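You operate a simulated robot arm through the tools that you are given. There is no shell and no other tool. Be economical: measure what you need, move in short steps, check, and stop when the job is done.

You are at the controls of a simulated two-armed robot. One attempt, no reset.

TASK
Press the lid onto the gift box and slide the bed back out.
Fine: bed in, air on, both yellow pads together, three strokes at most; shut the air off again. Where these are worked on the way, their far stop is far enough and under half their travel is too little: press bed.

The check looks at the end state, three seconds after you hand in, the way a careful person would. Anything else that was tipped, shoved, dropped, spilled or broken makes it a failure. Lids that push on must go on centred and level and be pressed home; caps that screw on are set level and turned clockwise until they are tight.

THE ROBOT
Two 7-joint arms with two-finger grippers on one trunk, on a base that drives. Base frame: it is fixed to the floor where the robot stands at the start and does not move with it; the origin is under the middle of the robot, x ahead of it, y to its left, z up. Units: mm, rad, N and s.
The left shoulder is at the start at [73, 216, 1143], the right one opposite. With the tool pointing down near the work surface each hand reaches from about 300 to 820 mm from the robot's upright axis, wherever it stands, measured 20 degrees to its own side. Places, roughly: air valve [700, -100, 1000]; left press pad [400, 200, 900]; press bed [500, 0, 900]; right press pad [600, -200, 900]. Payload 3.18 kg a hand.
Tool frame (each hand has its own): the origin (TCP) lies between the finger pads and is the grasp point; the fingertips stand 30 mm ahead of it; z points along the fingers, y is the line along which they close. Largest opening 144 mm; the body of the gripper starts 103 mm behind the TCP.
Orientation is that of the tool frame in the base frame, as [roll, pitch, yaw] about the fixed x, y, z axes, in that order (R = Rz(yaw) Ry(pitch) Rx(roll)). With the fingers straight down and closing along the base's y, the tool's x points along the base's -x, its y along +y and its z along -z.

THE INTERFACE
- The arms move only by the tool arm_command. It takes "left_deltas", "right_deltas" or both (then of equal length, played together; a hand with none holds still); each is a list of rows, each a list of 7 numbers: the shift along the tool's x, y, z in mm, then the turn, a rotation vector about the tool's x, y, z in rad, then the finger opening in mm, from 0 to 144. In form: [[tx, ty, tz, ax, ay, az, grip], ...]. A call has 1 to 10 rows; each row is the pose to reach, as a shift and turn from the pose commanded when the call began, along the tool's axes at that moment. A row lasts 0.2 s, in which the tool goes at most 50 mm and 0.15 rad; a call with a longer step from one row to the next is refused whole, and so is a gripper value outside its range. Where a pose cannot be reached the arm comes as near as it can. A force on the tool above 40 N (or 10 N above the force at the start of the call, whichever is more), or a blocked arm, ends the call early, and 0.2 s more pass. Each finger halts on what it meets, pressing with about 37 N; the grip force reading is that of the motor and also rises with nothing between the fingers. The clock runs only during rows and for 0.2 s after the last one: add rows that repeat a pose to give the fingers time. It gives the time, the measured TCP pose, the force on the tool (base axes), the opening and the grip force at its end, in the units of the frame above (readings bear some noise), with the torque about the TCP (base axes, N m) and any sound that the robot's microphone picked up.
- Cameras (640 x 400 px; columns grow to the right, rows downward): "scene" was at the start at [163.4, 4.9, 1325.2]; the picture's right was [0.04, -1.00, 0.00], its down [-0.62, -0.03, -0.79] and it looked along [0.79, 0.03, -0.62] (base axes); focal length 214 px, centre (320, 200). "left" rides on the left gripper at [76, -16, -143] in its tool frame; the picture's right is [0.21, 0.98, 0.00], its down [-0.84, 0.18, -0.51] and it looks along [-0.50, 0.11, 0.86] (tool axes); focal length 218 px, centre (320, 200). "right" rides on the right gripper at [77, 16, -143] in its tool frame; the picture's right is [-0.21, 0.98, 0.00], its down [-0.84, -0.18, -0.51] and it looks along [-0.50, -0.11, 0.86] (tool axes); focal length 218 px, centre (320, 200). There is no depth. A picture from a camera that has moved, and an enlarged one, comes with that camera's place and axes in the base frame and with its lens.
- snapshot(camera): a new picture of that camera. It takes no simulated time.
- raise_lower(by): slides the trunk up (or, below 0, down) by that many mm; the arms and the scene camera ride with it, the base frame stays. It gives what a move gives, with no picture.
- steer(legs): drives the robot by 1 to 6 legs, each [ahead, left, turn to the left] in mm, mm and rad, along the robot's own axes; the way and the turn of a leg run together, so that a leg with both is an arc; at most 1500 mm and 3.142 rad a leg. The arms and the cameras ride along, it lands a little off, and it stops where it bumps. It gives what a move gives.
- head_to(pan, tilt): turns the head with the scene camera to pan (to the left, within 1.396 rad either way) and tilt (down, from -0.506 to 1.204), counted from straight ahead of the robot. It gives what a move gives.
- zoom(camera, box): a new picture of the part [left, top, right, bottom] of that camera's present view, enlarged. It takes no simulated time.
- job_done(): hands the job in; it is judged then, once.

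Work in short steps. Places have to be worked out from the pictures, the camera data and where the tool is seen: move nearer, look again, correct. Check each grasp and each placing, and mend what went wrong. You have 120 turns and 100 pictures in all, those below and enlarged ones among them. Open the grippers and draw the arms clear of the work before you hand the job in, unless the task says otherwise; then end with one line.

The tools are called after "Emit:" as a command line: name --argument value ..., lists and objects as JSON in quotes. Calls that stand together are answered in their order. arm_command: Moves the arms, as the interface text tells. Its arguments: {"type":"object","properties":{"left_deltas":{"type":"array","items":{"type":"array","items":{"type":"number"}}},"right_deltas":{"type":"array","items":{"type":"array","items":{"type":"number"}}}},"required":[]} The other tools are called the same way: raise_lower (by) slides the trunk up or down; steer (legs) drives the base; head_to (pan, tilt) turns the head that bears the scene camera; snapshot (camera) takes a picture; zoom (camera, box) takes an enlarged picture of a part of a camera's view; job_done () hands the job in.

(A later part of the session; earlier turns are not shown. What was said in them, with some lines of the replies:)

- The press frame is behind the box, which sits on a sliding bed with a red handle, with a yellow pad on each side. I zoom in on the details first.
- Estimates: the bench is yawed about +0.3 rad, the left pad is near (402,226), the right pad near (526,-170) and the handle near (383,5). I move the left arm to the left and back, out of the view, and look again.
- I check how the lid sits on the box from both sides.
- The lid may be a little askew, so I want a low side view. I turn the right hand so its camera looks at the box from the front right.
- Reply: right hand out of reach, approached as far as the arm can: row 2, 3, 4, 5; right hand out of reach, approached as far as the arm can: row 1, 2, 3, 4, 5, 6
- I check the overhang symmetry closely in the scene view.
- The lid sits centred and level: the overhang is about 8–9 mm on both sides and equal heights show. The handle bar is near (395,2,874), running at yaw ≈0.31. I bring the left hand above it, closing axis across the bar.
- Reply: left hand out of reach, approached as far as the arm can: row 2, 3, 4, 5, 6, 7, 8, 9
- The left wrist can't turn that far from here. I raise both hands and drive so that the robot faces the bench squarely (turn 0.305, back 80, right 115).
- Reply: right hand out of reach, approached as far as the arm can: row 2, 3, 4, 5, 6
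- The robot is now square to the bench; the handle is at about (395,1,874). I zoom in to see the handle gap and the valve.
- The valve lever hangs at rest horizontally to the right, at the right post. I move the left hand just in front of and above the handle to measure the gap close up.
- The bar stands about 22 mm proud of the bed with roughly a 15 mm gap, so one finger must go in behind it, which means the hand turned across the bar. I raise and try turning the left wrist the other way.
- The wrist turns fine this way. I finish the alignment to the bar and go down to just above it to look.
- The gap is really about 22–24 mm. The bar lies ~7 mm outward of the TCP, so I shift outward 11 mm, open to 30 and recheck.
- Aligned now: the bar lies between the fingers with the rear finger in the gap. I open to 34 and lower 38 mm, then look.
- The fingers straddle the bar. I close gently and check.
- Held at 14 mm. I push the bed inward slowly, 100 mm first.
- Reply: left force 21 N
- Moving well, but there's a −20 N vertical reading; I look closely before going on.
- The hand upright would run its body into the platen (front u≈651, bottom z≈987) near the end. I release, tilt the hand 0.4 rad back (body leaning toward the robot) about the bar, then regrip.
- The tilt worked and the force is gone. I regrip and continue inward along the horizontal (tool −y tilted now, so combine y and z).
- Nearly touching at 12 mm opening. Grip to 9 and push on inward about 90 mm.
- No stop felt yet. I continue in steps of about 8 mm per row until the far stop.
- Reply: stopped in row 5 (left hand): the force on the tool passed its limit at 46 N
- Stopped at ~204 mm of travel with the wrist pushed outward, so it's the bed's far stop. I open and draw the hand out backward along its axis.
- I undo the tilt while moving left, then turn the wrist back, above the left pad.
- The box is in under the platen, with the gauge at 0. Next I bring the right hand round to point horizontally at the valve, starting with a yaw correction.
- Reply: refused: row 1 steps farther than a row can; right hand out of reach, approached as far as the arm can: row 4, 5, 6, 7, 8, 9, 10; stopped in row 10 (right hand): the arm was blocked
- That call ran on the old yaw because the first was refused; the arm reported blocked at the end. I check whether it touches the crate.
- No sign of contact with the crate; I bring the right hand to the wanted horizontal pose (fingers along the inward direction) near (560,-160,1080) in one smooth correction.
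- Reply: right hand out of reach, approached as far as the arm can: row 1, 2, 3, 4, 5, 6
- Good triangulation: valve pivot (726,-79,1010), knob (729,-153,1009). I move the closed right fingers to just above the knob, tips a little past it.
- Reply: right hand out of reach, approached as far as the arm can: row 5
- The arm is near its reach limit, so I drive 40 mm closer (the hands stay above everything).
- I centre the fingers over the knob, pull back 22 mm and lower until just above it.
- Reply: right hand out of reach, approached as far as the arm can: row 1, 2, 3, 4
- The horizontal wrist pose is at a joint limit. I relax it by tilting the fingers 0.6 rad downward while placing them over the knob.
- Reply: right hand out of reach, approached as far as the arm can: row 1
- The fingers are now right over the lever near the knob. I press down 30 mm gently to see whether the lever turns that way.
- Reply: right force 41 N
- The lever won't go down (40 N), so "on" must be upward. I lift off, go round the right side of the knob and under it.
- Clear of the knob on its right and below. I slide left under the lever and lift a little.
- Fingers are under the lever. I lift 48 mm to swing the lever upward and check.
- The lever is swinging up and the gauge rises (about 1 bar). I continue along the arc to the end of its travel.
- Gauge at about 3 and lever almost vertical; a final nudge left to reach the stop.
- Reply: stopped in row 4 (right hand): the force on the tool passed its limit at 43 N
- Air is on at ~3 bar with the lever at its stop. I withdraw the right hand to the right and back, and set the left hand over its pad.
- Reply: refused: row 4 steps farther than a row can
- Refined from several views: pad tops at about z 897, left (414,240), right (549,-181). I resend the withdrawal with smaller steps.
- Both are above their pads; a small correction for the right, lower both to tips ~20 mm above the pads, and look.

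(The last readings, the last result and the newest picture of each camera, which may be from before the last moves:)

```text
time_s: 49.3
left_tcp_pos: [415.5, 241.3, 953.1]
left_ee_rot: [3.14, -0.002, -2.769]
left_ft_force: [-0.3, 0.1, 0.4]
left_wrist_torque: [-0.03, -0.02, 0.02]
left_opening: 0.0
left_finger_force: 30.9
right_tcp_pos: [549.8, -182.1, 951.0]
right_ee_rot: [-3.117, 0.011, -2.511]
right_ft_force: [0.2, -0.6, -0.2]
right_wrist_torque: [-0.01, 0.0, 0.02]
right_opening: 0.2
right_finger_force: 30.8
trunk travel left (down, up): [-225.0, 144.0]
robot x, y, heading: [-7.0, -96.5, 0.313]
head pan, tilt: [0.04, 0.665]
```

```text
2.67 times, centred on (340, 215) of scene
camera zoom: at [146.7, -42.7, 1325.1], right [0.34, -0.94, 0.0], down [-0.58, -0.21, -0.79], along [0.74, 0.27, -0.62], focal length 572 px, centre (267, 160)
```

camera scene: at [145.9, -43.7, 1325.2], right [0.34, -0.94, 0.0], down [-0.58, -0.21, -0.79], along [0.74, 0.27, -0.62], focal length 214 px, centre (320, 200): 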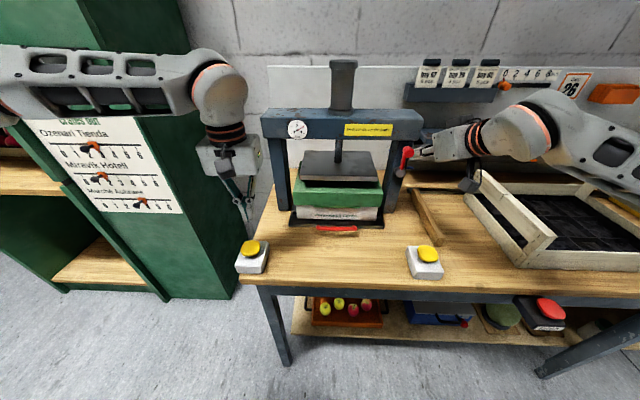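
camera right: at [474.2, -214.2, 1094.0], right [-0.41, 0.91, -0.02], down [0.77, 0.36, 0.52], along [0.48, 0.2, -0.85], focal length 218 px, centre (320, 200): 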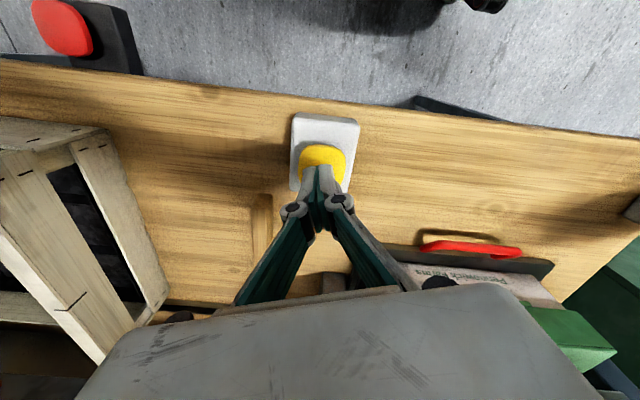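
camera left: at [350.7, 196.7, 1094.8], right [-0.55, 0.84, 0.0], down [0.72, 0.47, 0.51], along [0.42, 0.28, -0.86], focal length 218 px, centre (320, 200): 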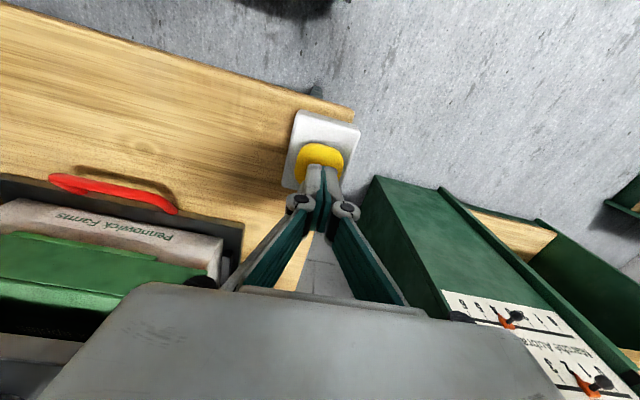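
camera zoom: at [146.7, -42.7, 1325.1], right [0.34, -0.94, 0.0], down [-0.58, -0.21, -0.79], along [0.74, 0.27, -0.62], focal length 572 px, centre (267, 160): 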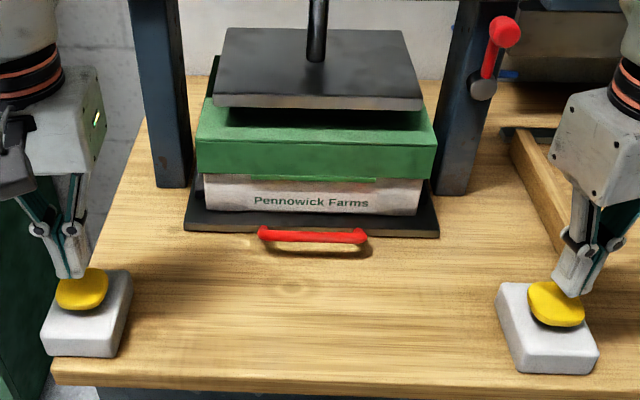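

Fingers are centred over both pads. I press both down together and hold.

Emit:
arm_command --left_deltas '[[0, 0, 14, 0, 0, 0, 0], [0, 0, 20, 0, 0, 0, 0], [0, 0, 25, 0, 0, 0, 0], [0, 0, 30, 0, 0, 0, 0], [0, 0, 33, 0, 0, 0, 0], [0, 0, 33, 0, 0, 0, 0], [0, 0, 33, 0, 0, 0, 0], [0, 0, 33, 0, 0, 0, 0], [0, 0, 33, 0, 0, 0, 0], [0, 0, 33, 0, 0, 0, 0]]' --right_deltas '[[0, 0, 12, 0, 0, 0, 0], [0, 0, 18, 0, 0, 0, 0], [0, 0, 23, 0, 0, 0, 0], [0, 0, 28, 0, 0, 0, 0], [0, 0, 31, 0, 0, 0, 0], [0, 0, 31, 0, 0, 0, 0], [0, 0, 31, 0, 0, 0, 0], [0, 0, 31, 0, 0, 0, 0], [0, 0, 31, 0, 0, 0, 0], [0, 0, 31, 0, 0, 0, 0]]'

Emit:
zoom --camera "scene" --box '[220, 120, 460, 290]'

```text
time_s: 51.5
left_tcp_pos: [412.5, 242.3, 919.1]
left_ee_rot: [3.137, -0.003, -2.768]
left_ft_force: [1.8, -1.0, 4.5]
left_wrist_torque: [-0.02, -0.03, -0.01]
left_opening: 6.0
left_finger_force: 30.6
right_tcp_pos: [550.2, -184.0, 923.2]
right_ee_rot: [-3.115, 0.014, -2.508]
right_ft_force: [0.0, -0.2, 3.2]
right_wrist_torque: [0.0, 0.03, -0.01]
right_opening: 0.4
right_finger_force: 30.8
trunk travel left (down, up): [-225.0, 144.0]
robot x, y, heading: [-10.1, -96.7, 0.307]
head pan, tilt: [0.04, 0.665]
```

```text
2.35 times, centred on (340, 205) of scene
camera zoom: at [146.1, -43.2, 1325.2], right [0.34, -0.94, 0.0], down [-0.58, -0.21, -0.79], along [0.74, 0.27, -0.62], focal length 505 px, centre (273, 188)
```

zoom: 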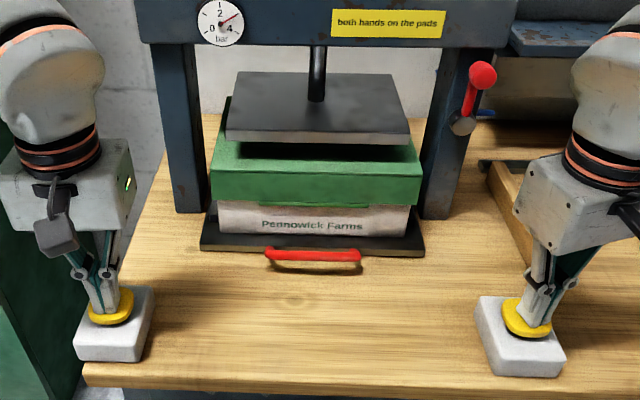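

Both are in contact at 3–5 N and the pads are springy. I press both deeper, together.

Emit:
arm_command --left_deltas '[[0, 0, 4, 0, 0, 0, 0], [0, 0, 8, 0, 0, 0, 0], [0, 0, 11, 0, 0, 0, 0], [0, 0, 11, 0, 0, 0, 0], [0, 0, 11, 0, 0, 0, 0], [0, 0, 11, 0, 0, 0, 0]]' --right_deltas '[[0, 0, 6, 0, 0, 0, 0], [0, 0, 10, 0, 0, 0, 0], [0, 0, 13, 0, 0, 0, 0], [0, 0, 13, 0, 0, 0, 0], [0, 0, 13, 0, 0, 0, 0], [0, 0, 13, 0, 0, 0, 0]]'

Emit:
zoom --camera "scene" --box '[220, 120, 460, 290]'

```text
time_s: 52.6
left_tcp_pos: [411.7, 241.3, 917.2]
left_ee_rot: [-3.14, 0.009, -2.765]
left_ft_force: [-5.9, 6.1, 26.0]
left_wrist_torque: [0.08, 0.33, -0.02]
left_opening: 6.0
left_finger_force: 31.2
right_tcp_pos: [548.5, -183.5, 915.7]
right_ee_rot: [-3.113, 0.03, -2.512]
right_ft_force: [-1.9, -8.3, 26.7]
right_wrist_torque: [-0.39, 0.28, 0.01]
right_opening: 6.0
right_finger_force: 30.9
trunk travel left (down, up): [-225.0, 144.0]
robot x, y, heading: [-11.1, -96.6, 0.309]
head pan, tilt: [0.04, 0.665]
stopped in row 5 (right hand): the force on the tool passed its limit at 41 N (the readings are from after the stop); the commanded pose is now the measured one
```

```text
2.35 times, centred on (340, 205) of scene
camera zoom: at [142.0, -44.2, 1325.8], right [0.34, -0.94, 0.0], down [-0.58, -0.21, -0.79], along [0.74, 0.27, -0.61], focal length 505 px, centre (273, 188)
```

zoom: 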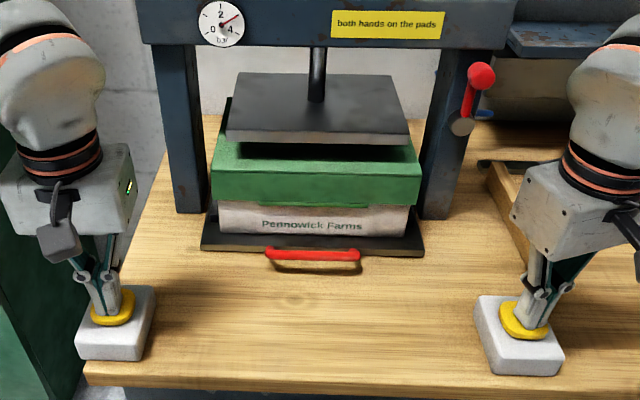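

Both are bottomed now, but the left went down well before the right, so no stroke started. I release both fully, then press simultaneously.

Emit:
arm_command --left_deltas '[[0, 0, -12, 0, 0, 0, 0], [0, 0, -25, 0, 0, 0, 0], [0, 0, -25, 0, 0, 0, 0], [0, 0, -25, 0, 0, 0, 0]]' --right_deltas '[[0, 0, -12, 0, 0, 0, 0], [0, 0, -25, 0, 0, 0, 0], [0, 0, -25, 0, 0, 0, 0], [0, 0, -25, 0, 0, 0, 0]]'

Emit:
arm_command --left_deltas '[[0, 0, 10, 0, 0, 0, 0], [0, 0, 24, 0, 0, 0, 0], [0, 0, 31, 0, 0, 0, 0], [0, 0, 31, 0, 0, 0, 0], [0, 0, 31, 0, 0, 0, 0], [0, 0, 31, 0, 0, 0, 0], [0, 0, 31, 0, 0, 0, 0], [0, 0, 31, 0, 0, 0, 0]]' --right_deltas '[[0, 0, 10, 0, 0, 0, 0], [0, 0, 24, 0, 0, 0, 0], [0, 0, 31, 0, 0, 0, 0], [0, 0, 31, 0, 0, 0, 0], [0, 0, 31, 0, 0, 0, 0], [0, 0, 31, 0, 0, 0, 0], [0, 0, 31, 0, 0, 0, 0], [0, 0, 31, 0, 0, 0, 0]]'

Emit:
zoom --camera "scene" --box '[220, 120, 460, 290]'

```text
time_s: 53.6
left_tcp_pos: [414.6, 240.6, 937.8]
left_ee_rot: [3.14, 0.003, -2.767]
left_ft_force: [-0.5, -0.2, 0.4]
left_wrist_torque: [0.04, 0.03, 0.0]
left_opening: 0.1
left_finger_force: 30.8
right_tcp_pos: [551.1, -182.9, 937.2]
right_ee_rot: [-3.113, 0.023, -2.512]
right_ft_force: [-1.1, 0.2, -0.4]
right_wrist_torque: [-0.02, 0.02, -0.05]
right_opening: 0.0
right_finger_force: 30.4
trunk travel left (down, up): [-225.0, 144.0]
robot x, y, heading: [-9.4, -97.8, 0.308]
head pan, tilt: [0.04, 0.665]
```

```text
time_s: 54.5
left_tcp_pos: [413.6, 240.2, 916.6]
left_ee_rot: [-3.137, 0.021, -2.762]
left_ft_force: [-8.9, 6.3, 31.4]
left_wrist_torque: [0.04, 0.58, -0.02]
left_opening: 5.8
left_finger_force: 30.4
right_tcp_pos: [550.6, -182.6, 916.3]
right_ee_rot: [-3.112, 0.041, -2.515]
right_ft_force: [-5.0, -10.2, 31.6]
right_wrist_torque: [-0.43, 0.44, -0.03]
right_opening: 6.1
right_finger_force: 30.4
trunk travel left (down, up): [-225.0, 144.0]
robot x, y, heading: [-9.5, -95.6, 0.311]
head pan, tilt: [0.04, 0.665]
stopped in row 4 (left hand): the force on the tool passed its limit at 42 N (the readings are from after the stop); the commanded pose is now the measured one
```

```text
2.35 times, centred on (340, 205) of scene
camera zoom: at [140.0, -44.6, 1326.7], right [0.34, -0.94, 0.0], down [-0.58, -0.21, -0.79], along [0.74, 0.27, -0.61], focal length 505 px, centre (273, 188)
```

zoom: 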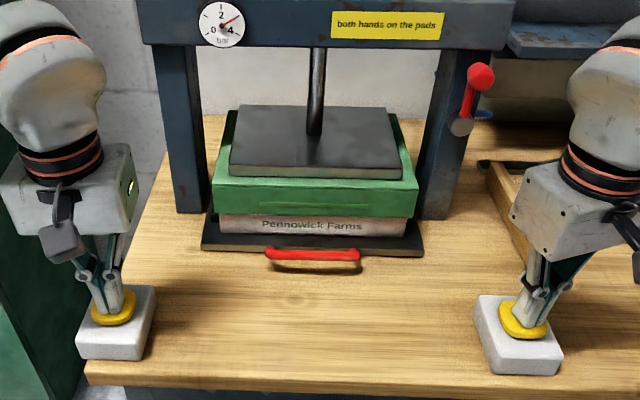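

The platen is stroking down and the lid is moving. I hold both pads for another second.

Emit:
arm_command --left_deltas '[[0, 0, 3, 0, 0, 0, 0], [0, 0, 3, 0, 0, 0, 0], [0, 0, 3, 0, 0, 0, 0], [0, 0, 3, 0, 0, 0, 0], [0, 0, 3, 0, 0, 0, 0], [0, 0, 3, 0, 0, 0, 0], [0, 0, 3, 0, 0, 0, 0]]' --right_deltas '[[0, 0, 3, 0, 0, 0, 0], [0, 0, 3, 0, 0, 0, 0], [0, 0, 3, 0, 0, 0, 0], [0, 0, 3, 0, 0, 0, 0], [0, 0, 3, 0, 0, 0, 0], [0, 0, 3, 0, 0, 0, 0], [0, 0, 3, 0, 0, 0, 0]]'

Emit:
zoom --camera "scene" --box '[220, 120, 460, 290]'

```text
time_s: 54.9
left_tcp_pos: [416.0, 240.6, 916.2]
left_ee_rot: [-3.133, 0.023, -2.761]
left_ft_force: [-9.5, 4.0, 31.7]
left_wrist_torque: [-0.01, 0.57, 0.06]
left_opening: 5.9
left_finger_force: 31.1
right_tcp_pos: [550.8, -181.3, 916.8]
right_ee_rot: [-3.114, 0.043, -2.516]
right_ft_force: [-7.8, -7.9, 29.9]
right_wrist_torque: [-0.34, 0.46, -0.15]
right_opening: 6.1
right_finger_force: 30.6
trunk travel left (down, up): [-225.0, 144.0]
robot x, y, heading: [-11.7, -98.6, 0.312]
head pan, tilt: [0.04, 0.665]
heard: snap
stopped in row 1 (left hand): the force on the tool passed its limit at 46 N (the readings are from after the stop); the commanded pose is now the measured one
```

```text
2.35 times, centred on (340, 205) of scene
camera zoom: at [140.3, -44.5, 1326.0], right [0.34, -0.94, 0.0], down [-0.58, -0.21, -0.79], along [0.74, 0.27, -0.61], focal length 505 px, centre (273, 188)
```

zoom: 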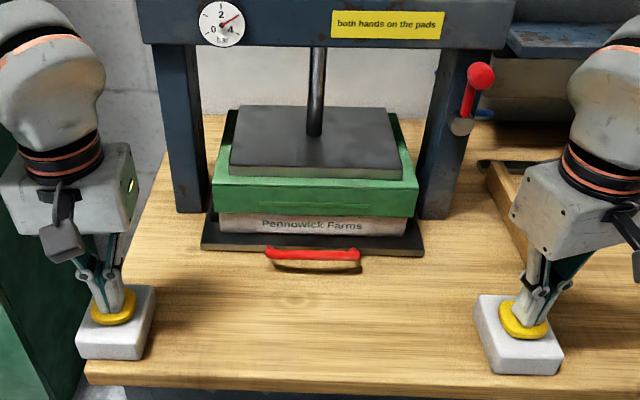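

A snap: the lid has seated. I lift both hands and watch the platen go up.

Emit:
arm_command --left_deltas '[[0, 0, -25, 0, 0, 0, 0], [0, 0, -60, 0, 0, 0, 0], [0, 0, -90, 0, 0, 0, 0], [0, 0, -90, 0, 0, 0, 0], [0, 0, -90, 0, 0, 0, 0], [0, 0, -90, 0, 0, 0, 0]]' --right_deltas '[[0, 0, -25, 0, 0, 0, 0], [0, 0, -60, 0, 0, 0, 0], [0, 0, -100, 0, 0, 0, 0], [0, 0, -135, 0, 0, 0, 0], [0, 0, -135, 0, 0, 0, 0], [0, 0, -135, 0, 0, 0, 0]]'

Emit:
zoom --camera "scene" --box '[220, 100, 460, 270]'

```text
time_s: 56.2
left_tcp_pos: [415.5, 241.2, 1000.3]
left_ee_rot: [-3.136, 0.016, -2.763]
left_ft_force: [0.5, 0.8, 1.0]
left_wrist_torque: [0.01, -0.02, 0.01]
left_opening: 0.0
left_finger_force: 30.9
right_tcp_pos: [547.3, -182.4, 1044.7]
right_ee_rot: [-3.113, 0.037, -2.515]
right_ft_force: [0.5, -0.7, 0.0]
right_wrist_torque: [0.03, -0.02, 0.0]
right_opening: 0.0
right_finger_force: 30.4
trunk travel left (down, up): [-225.0, 144.0]
robot x, y, heading: [-9.0, -95.1, 0.31]
head pan, tilt: [0.04, 0.665]
```

```text
2.35 times, centred on (340, 185) of scene
camera zoom: at [145.9, -43.0, 1325.2], right [0.34, -0.94, 0.0], down [-0.58, -0.21, -0.79], along [0.74, 0.27, -0.62], focal length 505 px, centre (273, 235)
```

zoom: 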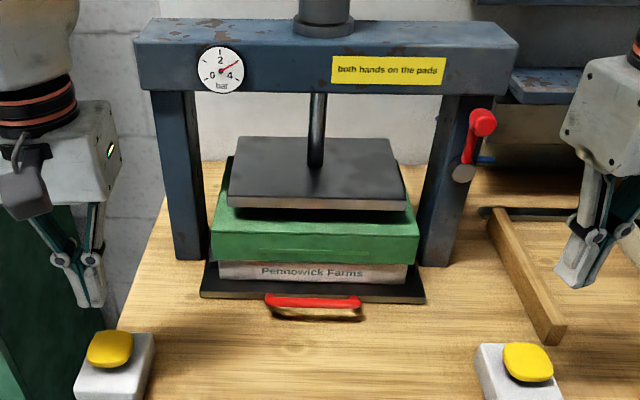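

Emit:
zoom --camera "scene" --box '[285, 165, 405, 235]'

```text
5.33 times, centred on (345, 200) of scene
camera zoom: at [145.9, -43.0, 1325.2], right [0.34, -0.94, 0.0], down [-0.58, -0.21, -0.79], along [0.74, 0.27, -0.62], focal length 1144 px, centre (187, 200)
```

zoom: 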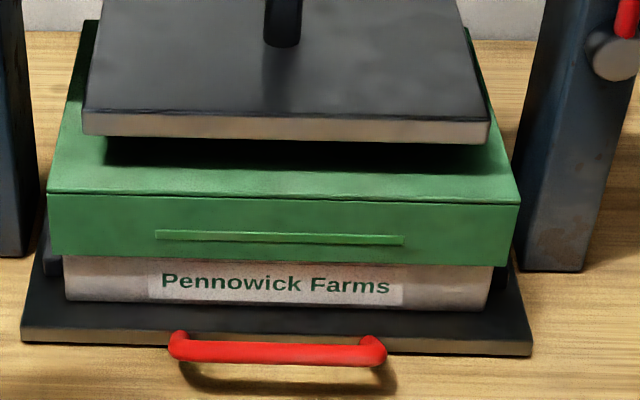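

The lid went down past its rib and looks level. Now the air: I bring the right hand, tilted, to the left side of the raised lever. First yaw and height, then tilt and shift.

Emit:
arm_command --right_deltas '[[0, 0, -15, 0, 0, 0.1, 0], [0, 0, -30, 0, 0, 0.2, 0], [0, 0, -30, 0, 0, 0.31, 0]]'

Emit:
arm_command --right_deltas '[[-15, 10, -6, 0, -0.13, 0, 0], [-35, 22, -12, 0, -0.27, 0, 0], [-55, 35, -20, 0, -0.41, 0, 0], [-75, 48, -28, 0, -0.55, 0, 0], [-95, 60, -36, 0, -0.69, 0, 0], [-110, 70, -44, 0, -0.83, 0, 0], [-120, 74, -44, 0, -0.95, 0, 0]]'

Emit:
snapshot --camera "right"

```text
time_s: 57.0
left_tcp_pos: [416.1, 240.9, 999.7]
left_ee_rot: [-3.138, 0.015, -2.762]
left_ft_force: [0.0, -0.7, 0.2]
left_wrist_torque: [0.01, 0.03, 0.0]
left_opening: 0.0
left_finger_force: 30.6
right_tcp_pos: [547.3, -182.4, 1075.2]
right_ee_rot: [-3.127, 0.042, -2.827]
right_ft_force: [0.8, -0.1, 0.0]
right_wrist_torque: [0.01, -0.02, -0.02]
right_opening: 0.3
right_finger_force: 30.2
trunk travel left (down, up): [-225.0, 144.0]
robot x, y, heading: [-9.5, -98.6, 0.312]
head pan, tilt: [0.04, 0.665]
```

```text
time_s: 58.6
left_tcp_pos: [416.2, 241.1, 999.7]
left_ee_rot: [-3.139, 0.015, -2.763]
left_ft_force: [-0.5, -0.4, -0.6]
left_wrist_torque: [-0.01, 0.02, -0.02]
left_opening: 0.2
left_finger_force: 30.7
right_tcp_pos: [636.3, -75.2, 1123.7]
right_ee_rot: [-3.117, 0.996, -2.806]
right_ft_force: [1.6, -0.6, 0.1]
right_wrist_torque: [0.01, -0.02, -0.02]
right_opening: 0.0
right_finger_force: 30.4
trunk travel left (down, up): [-225.0, 144.0]
robot x, y, heading: [-7.1, -97.9, 0.306]
head pan, tilt: [0.04, 0.665]
```

```text
23 pictures are left
camera right: at [478.0, -110.2, 1138.8], right [-0.2, 0.97, 0.16], down [0.08, -0.15, 0.99], along [0.98, 0.21, -0.05], focal length 218 px, centre (320, 200)
```

right: 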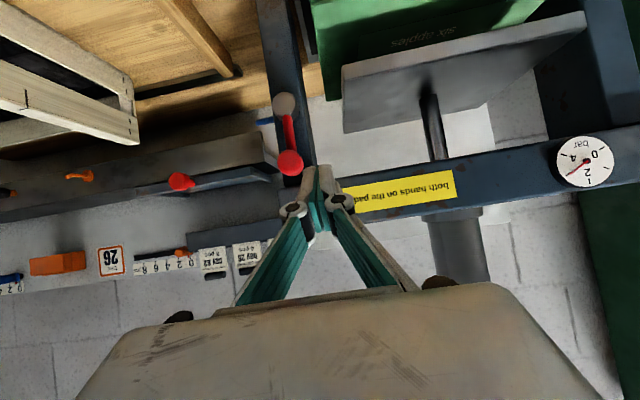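

Knob confirmed at (708,-86,1083), and the fingers line up about 35 mm to its left. I advance 70 mm along the tool axis beside it.

Emit:
arm_command --right_deltas '[[5, 0, 25, 0, 0, 0, 0], [5, 0, 50, 0, 0, 0, 0], [5, 0, 73, 0, 0, 0, 0]]'

Emit:
snapshot --camera "right"

```text
time_s: 59.5
left_tcp_pos: [415.4, 239.8, 999.0]
left_ee_rot: [-3.138, 0.016, -2.763]
left_ft_force: [0.8, 0.0, -0.4]
left_wrist_torque: [0.0, 0.03, 0.0]
left_opening: 0.4
left_finger_force: 30.8
right_tcp_pos: [694.0, -56.3, 1079.3]
right_ee_rot: [-3.115, 0.992, -2.802]
right_ft_force: [-0.5, 0.0, 0.0]
right_wrist_torque: [-0.02, -0.01, 0.0]
right_opening: 0.2
right_finger_force: 30.7
trunk travel left (down, up): [-225.0, 144.0]
robot x, y, heading: [-9.2, -97.6, 0.305]
head pan, tilt: [0.04, 0.665]
```

```text
22 pictures are left
camera right: at [535.2, -92.4, 1094.1], right [-0.2, 0.97, 0.16], down [0.09, -0.15, 0.99], along [0.98, 0.21, -0.05], focal length 218 px, centre (320, 200)
```

right: 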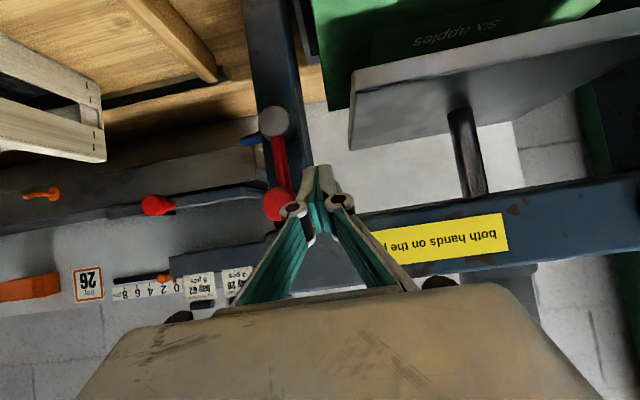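

Beside the lever as planned. I sweep it right and down along its arc.

Emit:
arm_command --right_deltas '[[-1.7, -8, -1.1, 0, 0, 0, 0], [-3.4, -16, -2.2, 0, 0, 0, 0], [-4.2, -24, -2.7, 0, 0, 0, 0], [-4.2, -34, -2.7, 0, 0, 0, 0], [-4.2, -43, -2.7, 0, 0, 0, 0], [-2.5, -52, -1.6, 0, 0, 0, 0], [0, -61, 0, 0, 0, 0, 0], [3.4, -69, 2.2, 0, 0, 0, 0], [7.5, -77, 4.9, 0, 0, 0, 0], [12.6, -83, 8.2, 0, 0, 0, 0]]'

Emit:
snapshot --camera "right"

```text
time_s: 61.6
left_tcp_pos: [414.9, 239.9, 998.4]
left_ee_rot: [-3.139, 0.015, -2.764]
left_ft_force: [0.4, 0.1, 0.4]
left_wrist_torque: [-0.02, -0.03, 0.0]
left_opening: 0.0
left_finger_force: 30.5
right_tcp_pos: [717.9, -137.3, 1065.7]
right_ee_rot: [-3.116, 0.99, -2.804]
right_ft_force: [0.1, 0.5, 0.2]
right_wrist_torque: [-0.01, 0.01, -0.02]
right_opening: 0.0
right_finger_force: 31.0
trunk travel left (down, up): [-225.0, 144.0]
robot x, y, heading: [-6.7, -96.6, 0.309]
head pan, tilt: [0.04, 0.665]
```

```text
21 pictures are left
camera right: at [559.4, -172.4, 1080.7], right [-0.2, 0.97, 0.16], down [0.09, -0.15, 0.99], along [0.98, 0.21, -0.05], focal length 218 px, centre (320, 200)
```

right: 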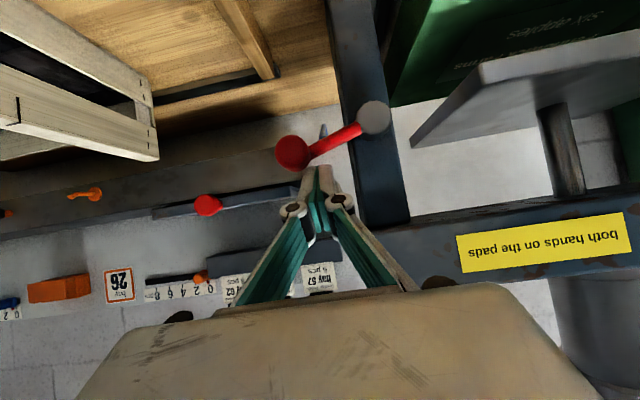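

The lever is about 25° above horizontal; I push it on down to its stop.

Emit:
arm_command --right_deltas '[[5.9, -6, 3.8, 0, 0, 0, 0], [12.6, -10, 8.2, 0, 0, 0, 0], [20, -13, 13, 0, 0, 0, 0], [24.3, -14, 15.8, 0, 0, 0, 0], [28.5, -14, 18.5, 0, 0, 0, 0], [32, -14, 20.7, 0, 0, 0, 0]]'

Emit:
zoom --camera "scene" --box '[240, 90, 460, 230]'

```text
time_s: 63.0
left_tcp_pos: [416.2, 241.0, 998.4]
left_ee_rot: [-3.139, 0.016, -2.761]
left_ft_force: [0.4, -0.2, 0.6]
left_wrist_torque: [0.01, 0.07, -0.01]
left_opening: 0.0
left_finger_force: 30.6
right_tcp_pos: [724.3, -146.4, 1042.9]
right_ee_rot: [-3.116, 1.023, -2.796]
right_ft_force: [-1.1, 1.5, 16.1]
right_wrist_torque: [0.05, -0.25, 0.06]
right_opening: 0.2
right_finger_force: 30.9
trunk travel left (down, up): [-225.0, 144.0]
robot x, y, heading: [-7.8, -98.1, 0.309]
head pan, tilt: [0.04, 0.665]
stopped in row 6 (right hand): the force on the tool passed its limit at 42 N (the readings are from after the stop); the commanded pose is now the measured one
```

```text
2.86 times, centred on (350, 160) of scene
camera zoom: at [146.1, -42.9, 1324.8], right [0.34, -0.94, 0.0], down [-0.58, -0.21, -0.79], along [0.74, 0.27, -0.62], focal length 613 px, centre (234, 314)
```

zoom: 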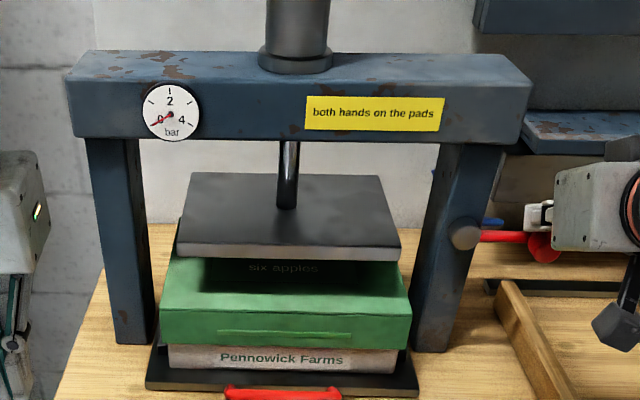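

Air is off (gauge 0), lever back at its stop, platen up. I withdraw the right hand and turn the left wrist for the handle at the same time.

Emit:
arm_command --left_deltas '[[0, 0, -10, 0, 0, -0.14, 0], [0, 0, -20, 0, 0, -0.28, 0], [0, 0, -30, 0, 0, -0.43, 0], [0, 0, -40, 0, 0, -0.58, 0], [0, 0, -40, 0, 0, -0.72, 10], [0, 0, -40, 0, 0, -0.86, 20], [0, 0, -40, 0, 0, -1.0, 30], [0, 0, -40, 0, 0, -1.15, 30], [0, 0, -40, 0, 0, -1.3, 30], [0, 0, -40, 0, 0, -1.44, 30]]' --right_deltas '[[-10, 0, -8, 0, 0, 0, 0], [-20, 0, -45, 0, 0, 0, 0], [-20, -5, -90, 0, 0, 0, 0], [-20, -30, -130, 0, 0, 0, 0], [-20, -60, -165, 0, 0.1, 0, 0], [-10, -95, -190, 0, 0.2, 0, 0], [0, -120, -200, 0, 0.3, 0, 0], [0, -120, -200, 0, 0.4, 0, 0], [0, -120, -200, 0, 0.5, 0, 0], [0, -120, -200, 0, 0.5, 0, 0]]'

```text
time_s: 65.2
left_tcp_pos: [414.8, 241.2, 1039.2]
left_ee_rot: [-3.126, -0.001, -1.321]
left_ft_force: [0.0, 0.9, 0.2]
left_wrist_torque: [0.02, -0.03, -0.04]
left_opening: 29.8
left_finger_force: 0.0
right_tcp_pos: [600.5, -313.7, 1148.0]
right_ee_rot: [-3.127, 0.509, -2.815]
right_ft_force: [0.9, 0.3, -1.4]
right_wrist_torque: [0.0, 0.01, 0.03]
right_opening: 0.0
right_finger_force: 31.0
trunk travel left (down, up): [-225.0, 144.0]
robot x, y, heading: [-8.5, -98.0, 0.307]
head pan, tilt: [0.04, 0.665]
```

Left hand to the pre-grasp point it withdrew from, with the same tilt.

Emit:
arm_command --left_deltas '[[44, -5, 0, 0.07, 0, -0.01, 30], [88, -15, 0, 0.14, 0, -0.02, 30], [132, -25, 5, 0.22, 0, -0.03, 30], [176, -40, 10, 0.3, 0, -0.045, 30], [220, -55, 17, 0.37, 0, -0.056, 30], [220, -55, 17, 0.37, 0, -0.056, 30]]'

Emit:
snapshot --camera "left"

```text
time_s: 66.6
left_tcp_pos: [520.9, 40.7, 1022.3]
left_ee_rot: [-2.753, -0.014, -1.266]
left_ft_force: [-0.9, -0.3, -0.2]
left_wrist_torque: [-0.02, 0.03, -0.02]
left_opening: 29.9
left_finger_force: 0.0
right_tcp_pos: [599.2, -312.8, 1147.4]
right_ee_rot: [-3.127, 0.512, -2.813]
right_ft_force: [-0.2, -0.4, 0.3]
right_wrist_torque: [0.0, -0.02, -0.01]
right_opening: 0.1
right_finger_force: 30.9
trunk travel left (down, up): [-225.0, 144.0]
robot x, y, heading: [-7.3, -94.2, 0.313]
head pan, tilt: [0.04, 0.665]
```

```text
19 pictures are left
camera left: at [508.1, -43.3, 1161.2], right [-0.8, -0.47, -0.37], down [-0.6, 0.7, 0.39], along [0.07, 0.53, -0.85], focal length 218 px, centre (320, 200)
```

left: 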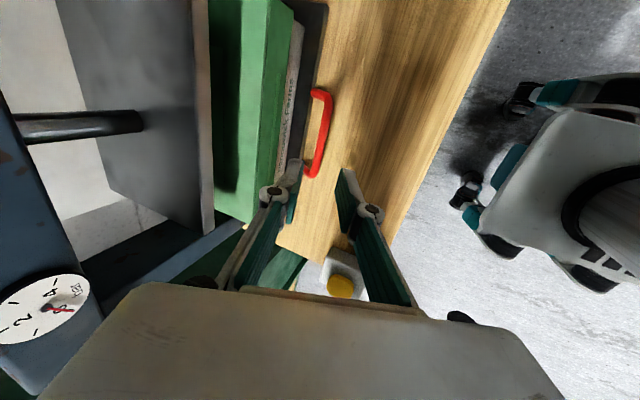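

Emit:
arm_command --left_deltas '[[0, 0, 30, 0, 0, 0, 30], [0, 0, 65, 0, 0, 0, 30], [0, 0, 100, 0, 0, 0, 32]]'

Emit:
zoom --camera "left" --box '[240, 70, 400, 240]'

```text
time_s: 67.4
left_tcp_pos: [559.5, 51.4, 929.5]
left_ee_rot: [-2.756, -0.015, -1.268]
left_ft_force: [0.3, 0.7, -0.2]
left_wrist_torque: [0.03, 0.01, -0.06]
left_opening: 32.0
left_finger_force: 0.1
right_tcp_pos: [600.5, -313.6, 1146.3]
right_ee_rot: [-3.127, 0.512, -2.815]
right_ft_force: [0.7, -0.2, -0.7]
right_wrist_torque: [0.0, 0.03, 0.01]
right_opening: 0.0
right_finger_force: 30.3
trunk travel left (down, up): [-225.0, 144.0]
robot x, y, heading: [-6.9, -96.8, 0.307]
head pan, tilt: [0.04, 0.665]
```

```text
2.35 times, centred on (320, 155) of left
camera zoom: at [546.7, -32.8, 1067.8], right [-0.8, -0.47, -0.36], down [-0.59, 0.7, 0.39], along [0.07, 0.53, -0.84], focal length 514 px, centre (320, 306)
```

zoom: 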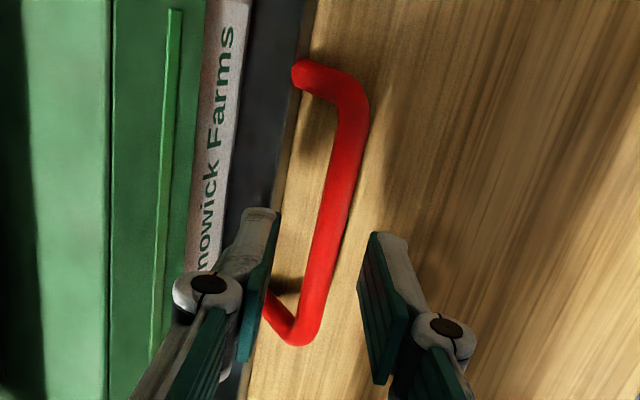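

The bar lies between the fingers. I advance the last 41 mm and close.

Emit:
arm_command --left_deltas '[[0, 0, 20, 0, 0, 0, 32], [0, 0, 41, 0, 0, 0, 32], [0, 0, 41, 0, 0, 0, 22], [0, 0, 41, 0, 0, 0, 12], [0, 0, 41, 0, 0, 0, 8]]'

Emit:
zoom --camera "left" --box '[240, 70, 400, 240]'

```text
time_s: 68.6
left_tcp_pos: [573.1, 55.1, 890.0]
left_ee_rot: [-2.761, -0.013, -1.268]
left_ft_force: [-9.9, -3.7, -7.2]
left_wrist_torque: [0.01, 0.18, 0.13]
left_opening: 16.0
left_finger_force: 6.3
right_tcp_pos: [600.6, -314.0, 1145.9]
right_ee_rot: [-3.127, 0.511, -2.814]
right_ft_force: [-0.8, 0.1, -0.2]
right_wrist_torque: [0.01, 0.0, -0.01]
right_opening: 0.0
right_finger_force: 30.9
trunk travel left (down, up): [-225.0, 144.0]
robot x, y, heading: [-11.0, -101.0, 0.308]
head pan, tilt: [0.04, 0.665]
```

```text
2.35 times, centred on (320, 155) of left
camera zoom: at [560.4, -28.9, 1029.2], right [-0.8, -0.47, -0.36], down [-0.59, 0.7, 0.39], along [0.07, 0.53, -0.84], focal length 514 px, centre (320, 306)
```

zoom: 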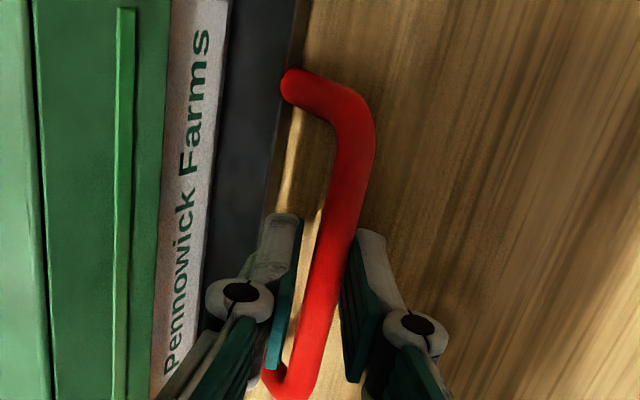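

Gripped. I pull the bed outward smoothly, 100 mm first.

Emit:
arm_command --left_deltas '[[0, 0, 0, 0, 0, 0, 8], [0, 6, -2.4, 0, 0, 0, 8], [0, 16, -6.5, 0, 0, 0, 8], [0, 28, -11.4, 0, 0, 0, 8], [0, 40, -16.2, 0, 0, 0, 8], [0, 52, -21.1, 0, 0, 0, 8], [0, 64, -26, 0, 0, 0, 8], [0, 76, -30.8, 0, 0, 0, 8], [0, 86, -34.9, 0, 0, 0, 8], [0, 93, -37.7, 0, 0, 0, 8]]'

```text
time_s: 70.8
left_tcp_pos: [477.8, 24.6, 894.2]
left_ee_rot: [-2.751, -0.015, -1.272]
left_ft_force: [0.5, 2.0, 23.9]
left_wrist_torque: [0.27, -0.1, 0.2]
left_opening: 11.3
left_finger_force: 41.5
right_tcp_pos: [598.5, -313.1, 1148.1]
right_ee_rot: [-3.124, 0.513, -2.814]
right_ft_force: [-0.1, 0.3, -0.1]
right_wrist_torque: [0.01, -0.04, 0.01]
right_opening: 0.0
right_finger_force: 30.2
trunk travel left (down, up): [-225.0, 144.0]
robot x, y, heading: [-9.8, -95.0, 0.316]
head pan, tilt: [0.04, 0.665]
```

Bed follows. I continue outward the remaining ~105 mm, with the hand a touch higher to relieve the vertical load.

Emit:
arm_command --left_deltas '[[0, 5, -4.5, 0, 0, 0, 8], [0, 14, -8, 0, 0, 0, 8], [0, 25, -12.5, 0, 0, 0, 8], [0, 37, -17.4, 0, 0, 0, 8], [0, 49, -22.3, 0, 0, 0, 8], [0, 61, -27, 0, 0, 0, 8], [0, 73, -32, 0, 0, 0, 8], [0, 84, -36.4, 0, 0, 0, 8], [0, 92, -39.7, 0, 0, 0, 8], [0, 99, -42.5, 0, 0, 0, 8]]'

Emit:
snapshot --camera "scene"

```text
time_s: 73.0
left_tcp_pos: [379.6, -7.5, 894.0]
left_ee_rot: [-2.749, -0.015, -1.264]
left_ft_force: [28.8, -5.9, 13.6]
left_wrist_torque: [0.26, -0.44, -0.07]
left_opening: 11.2
left_finger_force: 41.4
right_tcp_pos: [602.6, -313.1, 1145.7]
right_ee_rot: [-3.128, 0.512, -2.815]
right_ft_force: [-0.2, -0.7, -1.0]
right_wrist_torque: [0.02, -0.03, 0.02]
right_opening: 0.0
right_finger_force: 30.6
trunk travel left (down, up): [-225.0, 144.0]
robot x, y, heading: [-10.5, -97.1, 0.307]
head pan, tilt: [0.04, 0.665]
```

```text
16 pictures are left
camera scene: at [148.6, -43.8, 1325.0], right [0.34, -0.94, 0.0], down [-0.58, -0.21, -0.79], along [0.74, 0.27, -0.62], focal length 214 px, centre (320, 200)
```

scene: 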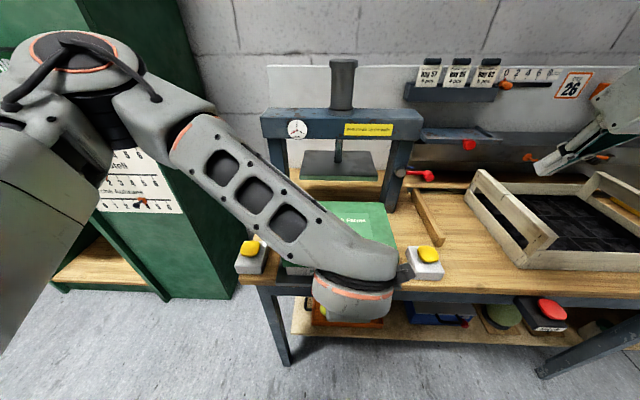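

Resistance of ~30 N: the bed is at its out stop. I open, draw back along the hand's axis, then clear upward.

Emit:
arm_command --left_deltas '[[0, 0, 0, 0, 0, 0, 20], [0, 0, 0, 0, 0, 0, 30], [0, 0, -20, 0, 0, 0, 30], [0, 0, -60, 0, 0, 0, 30], [0, 0, -105, 0, 0, 0, 30], [0, 0, -150, 0, 0, 0, 30]]'

Emit:
arm_command --left_deltas '[[-40, 0, -10, -0.09, 0, 0, 40], [-80, 0, -20, -0.18, 0, 0, 60], [-120, 0, -30, -0.27, 0, 0, 80], [-160, 0, -40, -0.38, 0, 0, 100], [-200, 0, -50, -0.38, 0, 0, 100], [-240, 0, -50, -0.38, 0, 0, 100]]' --right_deltas '[[0, 0, -20, 0, 0.05, 0, 30], [0, 0, -40, 0, 0.1, 0, 60], [0, 0, -60, 0, 0.15, 0, 60], [0, 0, -60, 0, 0.15, 0, 60], [0, 0, -60, 0, 0.15, 0, 60], [0, 0, -60, 0, 0.15, 0, 60]]'

Emit:
snapshot --camera "scene"

Emit:
zoom --camera "scene" --box '[230, 180, 450, 320]'

```text
time_s: 74.4
left_tcp_pos: [319.7, -22.6, 1032.8]
left_ee_rot: [-2.755, -0.013, -1.269]
left_ft_force: [0.8, -0.5, 0.6]
left_wrist_torque: [0.0, -0.05, -0.01]
left_opening: 30.1
left_finger_force: 0.0
right_tcp_pos: [599.0, -313.5, 1148.3]
right_ee_rot: [-3.125, 0.514, -2.815]
right_ft_force: [0.2, -0.3, 1.3]
right_wrist_torque: [0.0, 0.01, 0.0]
right_opening: 0.0
right_finger_force: 30.8
trunk travel left (down, up): [-225.0, 144.0]
robot x, y, heading: [-10.8, -95.6, 0.31]
head pan, tilt: [0.04, 0.665]
```

```text
time_s: 75.8
left_tcp_pos: [228.3, 202.4, 1076.0]
left_ee_rot: [-3.137, -0.015, -1.268]
left_ft_force: [0.2, -0.7, 0.3]
left_wrist_torque: [-0.03, 0.03, -0.01]
left_opening: 99.8
left_finger_force: 0.1
right_tcp_pos: [576.3, -319.4, 1191.8]
right_ee_rot: [-3.125, 0.386, -2.817]
right_ft_force: [-0.7, 1.0, 0.2]
right_wrist_torque: [0.02, -0.04, -0.01]
right_opening: 60.0
right_finger_force: 0.0
right hand out of reach, approached as far as the arm can: row 3, 4, 5, 6
trunk travel left (down, up): [-225.0, 144.0]
robot x, y, heading: [-6.6, -93.1, 0.311]
head pan, tilt: [0.04, 0.665]
```

```text
15 pictures are left
camera scene: at [145.8, -41.8, 1325.1], right [0.34, -0.94, 0.0], down [-0.58, -0.21, -0.79], along [0.74, 0.27, -0.62], focal length 214 px, centre (320, 200)
```

scene: 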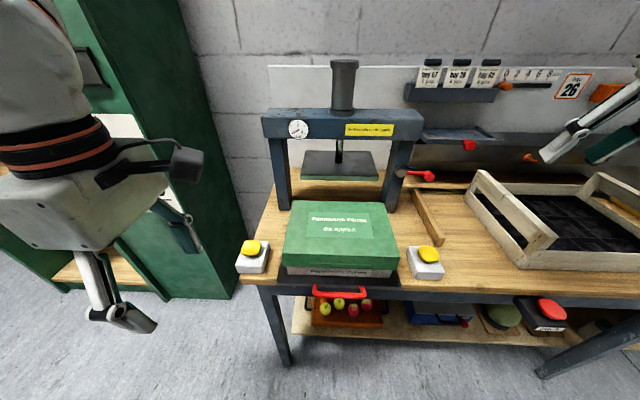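

```text
2.86 times, centred on (340, 250) of scene
camera zoom: at [145.8, -41.8, 1325.1], right [0.34, -0.94, 0.0], down [-0.58, -0.21, -0.79], along [0.74, 0.27, -0.62], focal length 613 px, centre (263, 57)
```

zoom: 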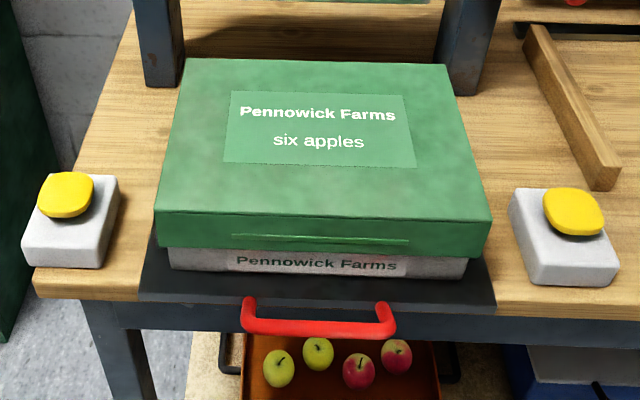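

The bed is out, the gauge at 0 and everything in place. I check closely that the lid is level and fully home.

Emit:
zoom --camera "scene" --box '[280, 245, 345, 285]'

Emit:
zoom --camera "scene" --box '[345, 245, 410, 285]'

Emit:
zoom --camera "scene" --box '[280, 100, 460, 200]'

Emit:
snapshot --camera "right"

```text
9.85 times, centred on (312, 265) of scene
camera zoom: at [145.8, -41.8, 1325.1], right [0.34, -0.94, 0.0], down [-0.58, -0.21, -0.79], along [0.74, 0.27, -0.62], focal length 2112 px, centre (394, -440)
```

zoom: 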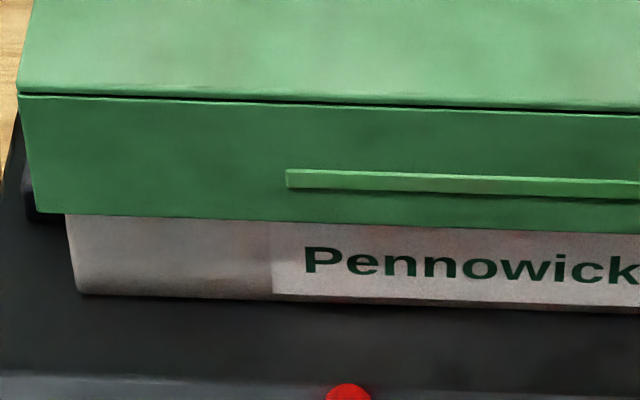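

```text
9.85 times, centred on (378, 265) of scene
camera zoom: at [145.8, -41.8, 1325.1], right [0.34, -0.94, 0.0], down [-0.58, -0.21, -0.79], along [0.74, 0.27, -0.62], focal length 2112 px, centre (-246, -440)
```

zoom: 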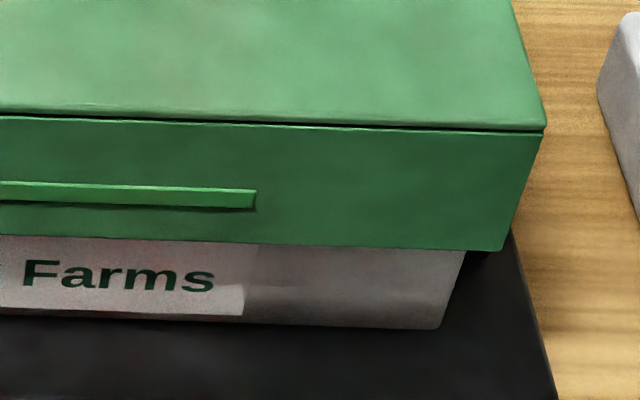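

```text
3.56 times, centred on (370, 150) of scene
camera zoom: at [145.8, -41.8, 1325.1], right [0.34, -0.94, 0.0], down [-0.58, -0.21, -0.79], along [0.74, 0.27, -0.62], focal length 763 px, centre (142, 378)
```

zoom: 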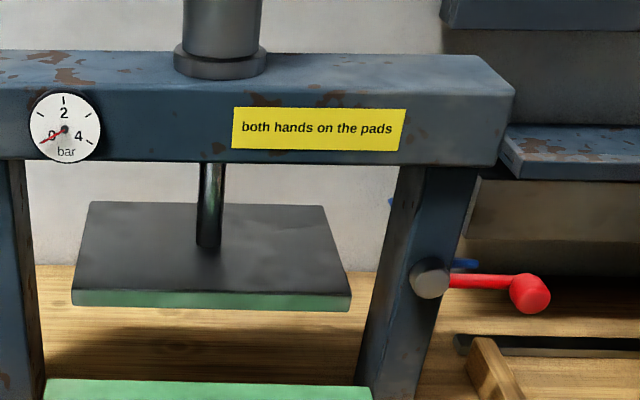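

```text
10 pictures are left
camera right: at [452.8, -343.0, 1295.0], right [-0.12, 0.99, 0.06], down [0.61, 0.02, 0.79], along [0.78, 0.14, -0.61], focal length 218 px, centre (320, 200)
```

right: 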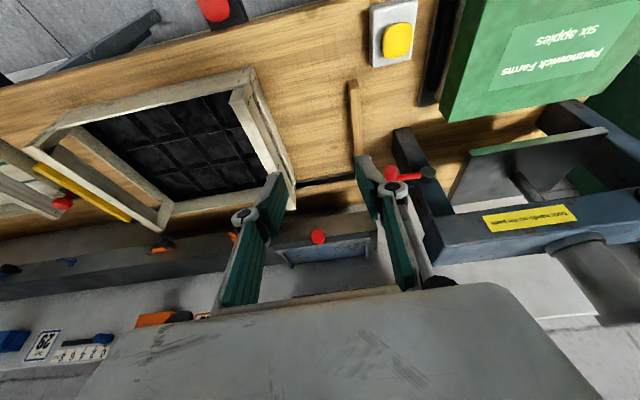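

The lid is level (equal height both sides) and snapped home, lever and gauge off, nothing disturbed. I pull the right arm back clear of the bench.

Emit:
arm_command --right_deltas '[[40, 0, -15, 0, 0, 0, 60], [80, 0, -30, 0, 0, 0, 60], [120, 0, -45, 0, 0, 0, 60], [160, 0, -60, 0, 0, 0, 60]]'

Emit:
snapshot --camera "scene"

```text
time_s: 76.8
left_tcp_pos: [228.0, 200.4, 1077.0]
left_ee_rot: [-3.136, -0.014, -1.269]
left_ft_force: [-0.8, 0.0, -0.8]
left_wrist_torque: [0.0, 0.0, 0.0]
left_opening: 99.7
left_finger_force: 0.1
right_tcp_pos: [412.6, -357.5, 1182.3]
right_ee_rot: [-3.128, 0.364, -2.818]
right_ft_force: [-1.1, -0.2, 0.2]
right_wrist_torque: [0.04, -0.03, -0.02]
right_opening: 60.1
right_finger_force: 0.0
right hand out of reach, approached as far as the arm can: row 2, 3, 4
trunk travel left (down, up): [-225.0, 144.0]
robot x, y, heading: [-8.7, -94.0, 0.305]
head pan, tilt: [0.04, 0.665]
```

```text
9 pictures are left
camera scene: at [145.6, -43.4, 1325.3], right [0.34, -0.94, 0.0], down [-0.58, -0.21, -0.79], along [0.74, 0.27, -0.62], focal length 214 px, centre (320, 200)
```

scene: 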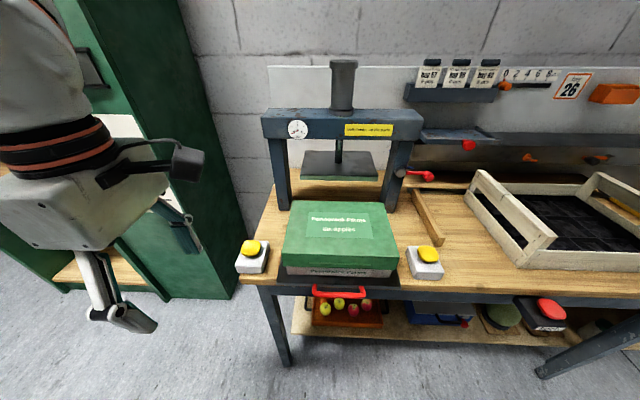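

Everything is in its end state and both arms are clear, so I hand in.

Emit:
job_done

```text
The job is handed in.
```

The lid is pressed home and level on the gift box, done in one stroke (it snapped into place). The bed is back out at its stop, the air is off with the gauge at 0, and both arms are clear.
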